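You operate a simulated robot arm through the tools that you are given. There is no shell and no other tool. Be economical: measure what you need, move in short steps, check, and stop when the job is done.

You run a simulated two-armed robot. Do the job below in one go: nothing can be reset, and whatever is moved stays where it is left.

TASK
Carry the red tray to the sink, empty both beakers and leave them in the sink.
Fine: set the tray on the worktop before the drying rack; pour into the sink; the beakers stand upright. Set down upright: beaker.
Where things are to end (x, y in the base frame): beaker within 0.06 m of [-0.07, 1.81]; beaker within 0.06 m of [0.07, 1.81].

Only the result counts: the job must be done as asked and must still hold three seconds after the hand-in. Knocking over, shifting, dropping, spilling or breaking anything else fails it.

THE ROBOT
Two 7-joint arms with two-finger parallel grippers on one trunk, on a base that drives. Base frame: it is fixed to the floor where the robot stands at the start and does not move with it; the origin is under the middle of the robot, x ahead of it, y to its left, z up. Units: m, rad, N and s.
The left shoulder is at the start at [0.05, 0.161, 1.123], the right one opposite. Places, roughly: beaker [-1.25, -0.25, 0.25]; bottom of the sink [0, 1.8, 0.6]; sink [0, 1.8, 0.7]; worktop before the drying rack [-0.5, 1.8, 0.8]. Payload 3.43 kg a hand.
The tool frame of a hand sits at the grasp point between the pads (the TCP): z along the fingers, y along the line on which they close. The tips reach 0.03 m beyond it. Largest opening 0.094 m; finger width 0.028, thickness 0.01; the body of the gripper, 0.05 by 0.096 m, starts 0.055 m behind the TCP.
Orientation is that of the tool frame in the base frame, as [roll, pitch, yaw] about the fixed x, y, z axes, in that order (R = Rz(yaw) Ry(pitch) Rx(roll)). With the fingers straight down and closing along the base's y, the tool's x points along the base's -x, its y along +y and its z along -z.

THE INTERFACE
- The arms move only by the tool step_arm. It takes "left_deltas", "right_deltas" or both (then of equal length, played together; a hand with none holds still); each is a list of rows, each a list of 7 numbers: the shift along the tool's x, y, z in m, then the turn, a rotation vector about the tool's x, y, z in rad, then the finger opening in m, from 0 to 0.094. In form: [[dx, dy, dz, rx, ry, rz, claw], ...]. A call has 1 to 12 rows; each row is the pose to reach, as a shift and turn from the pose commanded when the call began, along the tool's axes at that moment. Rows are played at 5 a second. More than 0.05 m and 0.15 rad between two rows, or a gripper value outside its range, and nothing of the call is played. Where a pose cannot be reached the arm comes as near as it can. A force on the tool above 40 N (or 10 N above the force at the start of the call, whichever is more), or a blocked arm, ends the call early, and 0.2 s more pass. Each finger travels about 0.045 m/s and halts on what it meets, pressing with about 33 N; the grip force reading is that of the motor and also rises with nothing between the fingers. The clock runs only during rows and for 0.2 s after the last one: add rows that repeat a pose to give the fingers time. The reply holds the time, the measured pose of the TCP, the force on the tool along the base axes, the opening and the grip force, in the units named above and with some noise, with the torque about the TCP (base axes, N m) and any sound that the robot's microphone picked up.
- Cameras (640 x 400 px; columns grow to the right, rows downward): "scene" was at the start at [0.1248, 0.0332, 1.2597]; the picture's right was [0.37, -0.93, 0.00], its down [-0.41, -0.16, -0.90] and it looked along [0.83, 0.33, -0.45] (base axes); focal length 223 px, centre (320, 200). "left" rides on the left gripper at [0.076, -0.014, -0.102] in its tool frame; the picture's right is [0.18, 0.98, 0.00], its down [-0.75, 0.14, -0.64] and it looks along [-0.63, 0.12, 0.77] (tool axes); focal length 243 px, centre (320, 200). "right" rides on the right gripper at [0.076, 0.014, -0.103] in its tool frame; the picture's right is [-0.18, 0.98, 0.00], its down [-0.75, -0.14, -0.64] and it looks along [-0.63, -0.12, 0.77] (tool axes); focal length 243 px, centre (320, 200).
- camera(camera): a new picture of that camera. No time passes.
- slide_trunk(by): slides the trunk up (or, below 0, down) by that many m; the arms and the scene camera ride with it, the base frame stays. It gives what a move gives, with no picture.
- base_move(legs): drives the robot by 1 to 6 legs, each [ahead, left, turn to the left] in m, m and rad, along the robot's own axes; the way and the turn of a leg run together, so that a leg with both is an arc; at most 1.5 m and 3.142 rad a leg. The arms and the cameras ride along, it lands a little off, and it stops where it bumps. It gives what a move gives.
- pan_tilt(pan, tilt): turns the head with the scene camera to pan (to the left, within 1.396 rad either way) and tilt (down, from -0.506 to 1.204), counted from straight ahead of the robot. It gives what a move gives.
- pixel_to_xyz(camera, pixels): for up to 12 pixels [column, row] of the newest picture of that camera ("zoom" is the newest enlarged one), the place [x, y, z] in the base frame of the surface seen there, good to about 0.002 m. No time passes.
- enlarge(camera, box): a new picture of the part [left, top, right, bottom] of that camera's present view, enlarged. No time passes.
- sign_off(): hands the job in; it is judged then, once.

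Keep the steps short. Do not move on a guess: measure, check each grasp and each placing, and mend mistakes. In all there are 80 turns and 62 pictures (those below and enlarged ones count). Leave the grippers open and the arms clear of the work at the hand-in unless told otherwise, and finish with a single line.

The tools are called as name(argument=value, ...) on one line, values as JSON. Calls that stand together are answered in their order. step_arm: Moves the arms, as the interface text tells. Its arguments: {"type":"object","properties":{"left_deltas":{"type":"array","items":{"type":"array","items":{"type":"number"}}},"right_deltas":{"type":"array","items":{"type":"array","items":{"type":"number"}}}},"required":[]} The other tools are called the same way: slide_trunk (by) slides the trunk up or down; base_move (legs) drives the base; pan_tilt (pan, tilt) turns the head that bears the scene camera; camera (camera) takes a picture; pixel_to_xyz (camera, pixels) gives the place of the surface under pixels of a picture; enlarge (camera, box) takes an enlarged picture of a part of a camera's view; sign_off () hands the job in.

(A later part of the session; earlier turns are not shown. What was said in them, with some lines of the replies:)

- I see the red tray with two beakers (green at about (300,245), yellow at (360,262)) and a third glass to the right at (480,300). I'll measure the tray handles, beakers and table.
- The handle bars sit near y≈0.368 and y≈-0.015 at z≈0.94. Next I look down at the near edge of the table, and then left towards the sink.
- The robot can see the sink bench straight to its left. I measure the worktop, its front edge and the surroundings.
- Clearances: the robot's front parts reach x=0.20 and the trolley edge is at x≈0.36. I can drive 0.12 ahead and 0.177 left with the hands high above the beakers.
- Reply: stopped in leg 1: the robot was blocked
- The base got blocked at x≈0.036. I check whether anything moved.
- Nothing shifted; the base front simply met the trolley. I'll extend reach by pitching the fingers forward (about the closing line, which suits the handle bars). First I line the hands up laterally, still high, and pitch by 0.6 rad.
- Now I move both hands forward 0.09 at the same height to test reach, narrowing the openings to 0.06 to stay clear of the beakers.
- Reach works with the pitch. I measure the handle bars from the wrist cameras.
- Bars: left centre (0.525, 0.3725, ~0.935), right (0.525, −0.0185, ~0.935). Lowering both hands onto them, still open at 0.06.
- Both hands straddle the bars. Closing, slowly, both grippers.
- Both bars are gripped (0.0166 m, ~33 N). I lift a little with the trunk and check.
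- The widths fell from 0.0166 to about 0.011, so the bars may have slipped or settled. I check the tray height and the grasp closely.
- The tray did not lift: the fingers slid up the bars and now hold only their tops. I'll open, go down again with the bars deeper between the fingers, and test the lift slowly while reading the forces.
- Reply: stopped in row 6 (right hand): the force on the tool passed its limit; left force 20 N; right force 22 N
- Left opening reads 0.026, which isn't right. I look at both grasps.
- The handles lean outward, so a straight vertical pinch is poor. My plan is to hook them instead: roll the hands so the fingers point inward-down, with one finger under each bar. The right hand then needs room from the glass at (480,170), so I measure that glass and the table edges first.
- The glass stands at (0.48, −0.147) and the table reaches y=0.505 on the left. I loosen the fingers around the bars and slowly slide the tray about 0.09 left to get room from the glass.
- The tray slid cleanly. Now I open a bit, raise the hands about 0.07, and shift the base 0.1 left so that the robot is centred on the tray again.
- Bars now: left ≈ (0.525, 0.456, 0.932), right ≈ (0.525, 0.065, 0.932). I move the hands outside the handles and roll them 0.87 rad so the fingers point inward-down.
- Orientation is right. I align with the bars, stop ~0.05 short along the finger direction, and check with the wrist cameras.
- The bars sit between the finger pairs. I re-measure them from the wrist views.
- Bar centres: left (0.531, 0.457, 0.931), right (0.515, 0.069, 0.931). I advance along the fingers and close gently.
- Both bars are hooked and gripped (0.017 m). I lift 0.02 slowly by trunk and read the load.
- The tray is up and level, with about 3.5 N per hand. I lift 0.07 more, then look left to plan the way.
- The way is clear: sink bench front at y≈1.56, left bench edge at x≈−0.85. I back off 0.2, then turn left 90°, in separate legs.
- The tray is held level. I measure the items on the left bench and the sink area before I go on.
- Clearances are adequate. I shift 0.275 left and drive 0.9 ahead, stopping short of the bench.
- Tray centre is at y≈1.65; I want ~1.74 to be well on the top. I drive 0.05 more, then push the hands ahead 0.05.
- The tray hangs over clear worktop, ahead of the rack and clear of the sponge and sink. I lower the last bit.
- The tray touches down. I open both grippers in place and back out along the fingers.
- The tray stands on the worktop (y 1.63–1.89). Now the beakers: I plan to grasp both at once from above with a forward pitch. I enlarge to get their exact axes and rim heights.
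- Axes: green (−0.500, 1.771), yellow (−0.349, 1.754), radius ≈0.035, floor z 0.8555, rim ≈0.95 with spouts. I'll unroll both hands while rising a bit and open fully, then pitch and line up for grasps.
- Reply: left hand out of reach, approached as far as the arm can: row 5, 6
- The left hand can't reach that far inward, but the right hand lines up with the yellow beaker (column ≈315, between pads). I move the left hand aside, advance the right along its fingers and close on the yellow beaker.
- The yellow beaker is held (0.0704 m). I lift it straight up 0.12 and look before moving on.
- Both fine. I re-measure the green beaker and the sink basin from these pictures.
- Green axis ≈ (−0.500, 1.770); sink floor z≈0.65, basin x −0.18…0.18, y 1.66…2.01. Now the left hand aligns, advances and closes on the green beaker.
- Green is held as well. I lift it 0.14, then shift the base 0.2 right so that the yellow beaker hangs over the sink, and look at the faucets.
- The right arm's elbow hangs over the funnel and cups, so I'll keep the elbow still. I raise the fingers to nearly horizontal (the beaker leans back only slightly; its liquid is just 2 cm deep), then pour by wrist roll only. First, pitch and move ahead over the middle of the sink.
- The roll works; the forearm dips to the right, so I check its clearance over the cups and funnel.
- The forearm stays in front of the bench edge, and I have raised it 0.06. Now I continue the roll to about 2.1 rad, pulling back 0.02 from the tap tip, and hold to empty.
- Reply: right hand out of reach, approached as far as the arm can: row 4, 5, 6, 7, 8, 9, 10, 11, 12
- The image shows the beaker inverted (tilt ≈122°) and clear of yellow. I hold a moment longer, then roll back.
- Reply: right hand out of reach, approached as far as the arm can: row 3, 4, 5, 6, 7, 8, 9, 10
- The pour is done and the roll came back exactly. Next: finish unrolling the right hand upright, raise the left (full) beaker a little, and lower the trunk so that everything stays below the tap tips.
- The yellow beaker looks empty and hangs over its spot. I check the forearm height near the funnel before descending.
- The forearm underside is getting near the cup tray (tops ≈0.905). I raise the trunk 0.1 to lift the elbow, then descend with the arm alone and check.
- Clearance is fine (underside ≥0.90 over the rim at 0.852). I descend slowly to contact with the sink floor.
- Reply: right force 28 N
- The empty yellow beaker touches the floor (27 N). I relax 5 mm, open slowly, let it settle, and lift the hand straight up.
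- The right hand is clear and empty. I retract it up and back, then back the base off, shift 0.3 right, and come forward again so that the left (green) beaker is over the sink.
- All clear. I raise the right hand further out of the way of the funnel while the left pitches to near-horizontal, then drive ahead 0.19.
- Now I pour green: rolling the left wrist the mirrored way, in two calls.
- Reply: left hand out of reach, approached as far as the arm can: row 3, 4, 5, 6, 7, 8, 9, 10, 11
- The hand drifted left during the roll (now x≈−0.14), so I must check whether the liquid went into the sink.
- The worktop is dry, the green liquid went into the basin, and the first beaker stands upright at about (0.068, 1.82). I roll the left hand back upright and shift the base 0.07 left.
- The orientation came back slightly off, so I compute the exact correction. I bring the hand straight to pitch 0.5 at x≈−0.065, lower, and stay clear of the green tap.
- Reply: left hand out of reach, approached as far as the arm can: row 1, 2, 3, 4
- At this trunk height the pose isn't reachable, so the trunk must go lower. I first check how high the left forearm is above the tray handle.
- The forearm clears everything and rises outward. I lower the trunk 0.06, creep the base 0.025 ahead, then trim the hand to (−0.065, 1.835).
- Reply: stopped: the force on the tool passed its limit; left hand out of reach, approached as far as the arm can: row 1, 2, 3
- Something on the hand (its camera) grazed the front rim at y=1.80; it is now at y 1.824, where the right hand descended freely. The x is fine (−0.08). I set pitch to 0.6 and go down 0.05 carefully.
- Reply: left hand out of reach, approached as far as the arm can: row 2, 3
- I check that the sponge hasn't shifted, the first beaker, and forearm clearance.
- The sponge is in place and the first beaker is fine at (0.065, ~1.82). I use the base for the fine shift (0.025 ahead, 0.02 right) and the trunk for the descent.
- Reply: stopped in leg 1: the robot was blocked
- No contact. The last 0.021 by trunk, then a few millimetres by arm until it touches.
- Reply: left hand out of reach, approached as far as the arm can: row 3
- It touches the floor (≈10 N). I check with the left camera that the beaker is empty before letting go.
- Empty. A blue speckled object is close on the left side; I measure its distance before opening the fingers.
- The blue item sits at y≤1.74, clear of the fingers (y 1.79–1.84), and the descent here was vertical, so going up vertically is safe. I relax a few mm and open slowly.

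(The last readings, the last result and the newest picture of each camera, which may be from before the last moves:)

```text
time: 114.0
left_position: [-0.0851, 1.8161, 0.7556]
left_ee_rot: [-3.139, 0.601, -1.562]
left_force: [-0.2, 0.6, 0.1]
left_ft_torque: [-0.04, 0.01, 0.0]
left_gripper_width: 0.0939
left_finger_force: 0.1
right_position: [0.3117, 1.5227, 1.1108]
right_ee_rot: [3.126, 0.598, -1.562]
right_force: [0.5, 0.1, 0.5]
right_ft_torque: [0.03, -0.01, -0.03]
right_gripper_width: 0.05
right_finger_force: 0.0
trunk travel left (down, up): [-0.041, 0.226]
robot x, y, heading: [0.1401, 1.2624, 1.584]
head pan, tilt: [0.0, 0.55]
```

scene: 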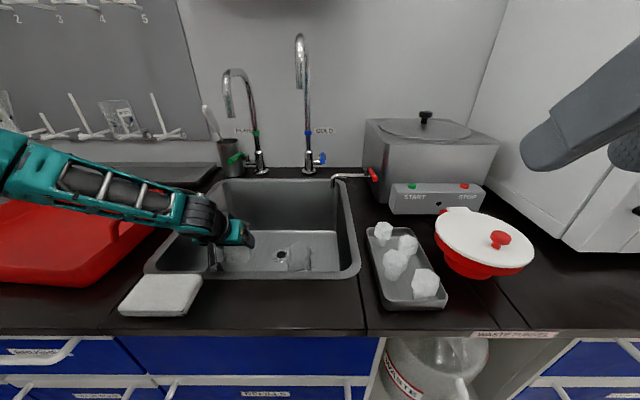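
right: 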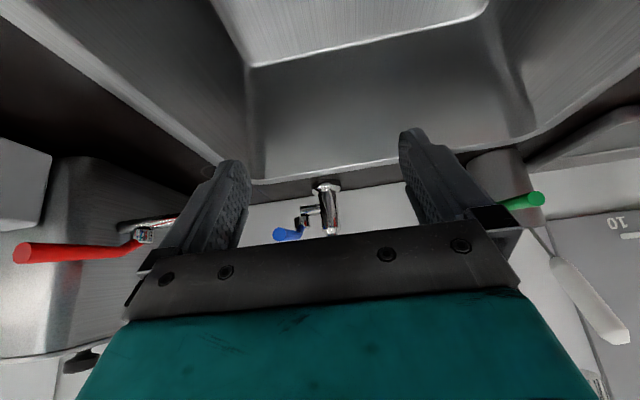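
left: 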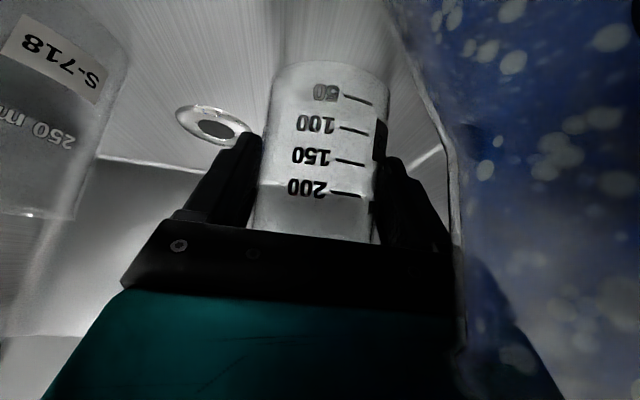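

slide_trunk(by=0.22)

base_move(legs=[[-0.3, 0, 0]])

step_arm(left_deltas=[[0, 0.04, 0, 0, 0, 0, 0.094], [0, 0.08, 0, 0, 0, 0, 0.094], [0, 0.12, 0, 0, 0, 0, 0.094], [0, 0.15, 0, 0, 0, 0, 0.094], [0, 0.18, 0, 0, 0, 0, 0.094]], right_deltas=[[0, 0, 0, 0, 0, 0, 0.06], [0, 0, 0, 0, 0, 0, 0.07], [0, 0, 0, 0, 0, 0, 0.08], [0, 0, 0, 0, 0, 0, 0.094], [0, 0, 0, 0, 0, 0, 0.094]])

pan_tilt(pan=0.25, tilt=0.6)

camera(camera="scene")

```text
time: 116.4
left_position: [-0.0857, 1.8156, 0.9746]
left_ee_rot: [-3.139, 0.603, -1.558]
left_force: [0.3, 0.9, 0.0]
left_ft_torque: [-0.01, -0.03, 0.02]
left_gripper_width: 0.0936
left_finger_force: 0.1
right_position: [0.3113, 1.522, 1.3294]
right_ee_rot: [3.128, 0.599, -1.562]
right_force: [0.5, -0.1, 0.2]
right_ft_torque: [0.0, 0.0, 0.01]
right_gripper_width: 0.05
right_finger_force: 0.0
trunk travel left (down, up): [-0.261, 0.006]
robot x, y, heading: [0.1428, 1.2639, 1.584]
head pan, tilt: [0.0, 0.55]
```

```text
time: 118.4
left_position: [-0.082, 1.5175, 0.9748]
left_ee_rot: [-3.138, 0.602, -1.56]
left_force: [-0.4, -0.5, -0.4]
left_ft_torque: [0.01, 0.0, 0.01]
left_gripper_width: 0.0939
left_finger_force: 0.0
right_position: [0.3141, 1.2233, 1.3288]
right_ee_rot: [3.127, 0.601, -1.564]
right_force: [-0.4, -1.0, 0.2]
right_ft_torque: [0.0, -0.01, -0.02]
right_gripper_width: 0.0499
right_finger_force: 0.0
trunk travel left (down, up): [-0.261, 0.006]
robot x, y, heading: [0.1458, 0.9648, 1.583]
head pan, tilt: [0.0, 0.55]
```

```text
time: 119.6
left_position: [-0.2647, 1.5173, 0.9746]
left_ee_rot: [-3.138, 0.603, -1.56]
left_force: [0.4, 0.4, 0.1]
left_ft_torque: [-0.03, 0.04, -0.01]
left_gripper_width: 0.094
left_finger_force: 0.1
right_position: [0.3143, 1.2246, 1.3297]
right_ee_rot: [3.133, 0.599, -1.561]
right_force: [-0.9, -0.3, 0.3]
right_ft_torque: [0.0, 0.0, -0.01]
right_gripper_width: 0.0944
right_finger_force: 0.0
trunk travel left (down, up): [-0.261, 0.006]
robot x, y, heading: [0.1431, 0.9644, 1.577]
head pan, tilt: [0.0, 0.55]
```

```text
time: 120.4
left_position: [-0.2641, 1.5168, 0.9746]
left_ee_rot: [-3.138, 0.602, -1.559]
left_force: [0.3, 0.5, 0.2]
left_ft_torque: [0.01, -0.01, -0.01]
left_gripper_width: 0.0942
left_finger_force: 0.0
right_position: [0.3154, 1.2239, 1.3296]
right_ee_rot: [3.127, 0.598, -1.565]
right_force: [-0.5, 0.1, 0.3]
right_ft_torque: [0.0, -0.01, 0.01]
right_gripper_width: 0.0941
right_finger_force: 0.1
trunk travel left (down, up): [-0.261, 0.006]
robot x, y, heading: [0.1438, 0.9654, 1.581]
head pan, tilt: [0.25, 0.6]
```

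```text
0 pictures are left
```

scene: 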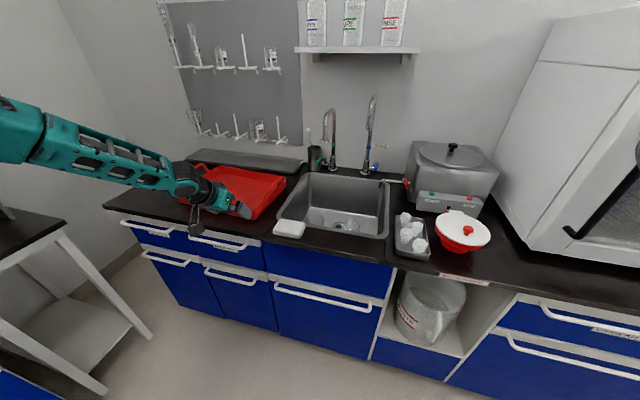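

I see two glasses in the sink around (322,218) and (352,226). I measure them to confirm they stand.

pixel_to_xyz(camera="scene", pixels=[[315, 212], [320, 212], [320, 220], [325, 215], [330, 222], [316, 222], [350, 218], [356, 225], [348, 225], [360, 220], [290, 228], [345, 230]])

```text
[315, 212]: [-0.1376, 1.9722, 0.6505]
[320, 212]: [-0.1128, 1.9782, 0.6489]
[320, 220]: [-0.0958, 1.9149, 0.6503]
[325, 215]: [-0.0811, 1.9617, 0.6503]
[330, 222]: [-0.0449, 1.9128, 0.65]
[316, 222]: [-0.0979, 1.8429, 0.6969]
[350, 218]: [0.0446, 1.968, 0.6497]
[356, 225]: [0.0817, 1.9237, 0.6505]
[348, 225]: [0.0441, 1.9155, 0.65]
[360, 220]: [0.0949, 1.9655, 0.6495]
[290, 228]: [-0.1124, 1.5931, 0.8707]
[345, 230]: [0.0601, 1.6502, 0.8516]
```

pixel_to_xyz(camera="scene", pixels=[[312, 218], [314, 226], [318, 226], [322, 226], [326, 226], [310, 224], [318, 218], [334, 218], [338, 222], [352, 229], [362, 226], [306, 222]])

```text
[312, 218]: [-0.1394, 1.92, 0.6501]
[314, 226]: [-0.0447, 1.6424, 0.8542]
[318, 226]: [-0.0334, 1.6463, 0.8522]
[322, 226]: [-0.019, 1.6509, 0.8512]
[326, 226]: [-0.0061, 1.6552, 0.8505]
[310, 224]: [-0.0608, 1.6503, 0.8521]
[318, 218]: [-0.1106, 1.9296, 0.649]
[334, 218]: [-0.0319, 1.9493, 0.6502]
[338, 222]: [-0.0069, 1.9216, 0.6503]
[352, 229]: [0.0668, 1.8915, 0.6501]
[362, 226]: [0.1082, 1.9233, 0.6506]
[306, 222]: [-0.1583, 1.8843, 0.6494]
```

The tray stands before the rack. Forces stayed near zero when both beakers were released and the hands lifted clear. Both grippers are open and clear of the work, so I hand in.

sign_off()

```text
The job is handed in.
```

I handed in with the tray on the worktop before the drying rack and both beakers emptied and set down in the sink near (−0.085, 1.81) and (0.065, 1.82), but the left beaker being upright was not confirmed by picture: I had none left.
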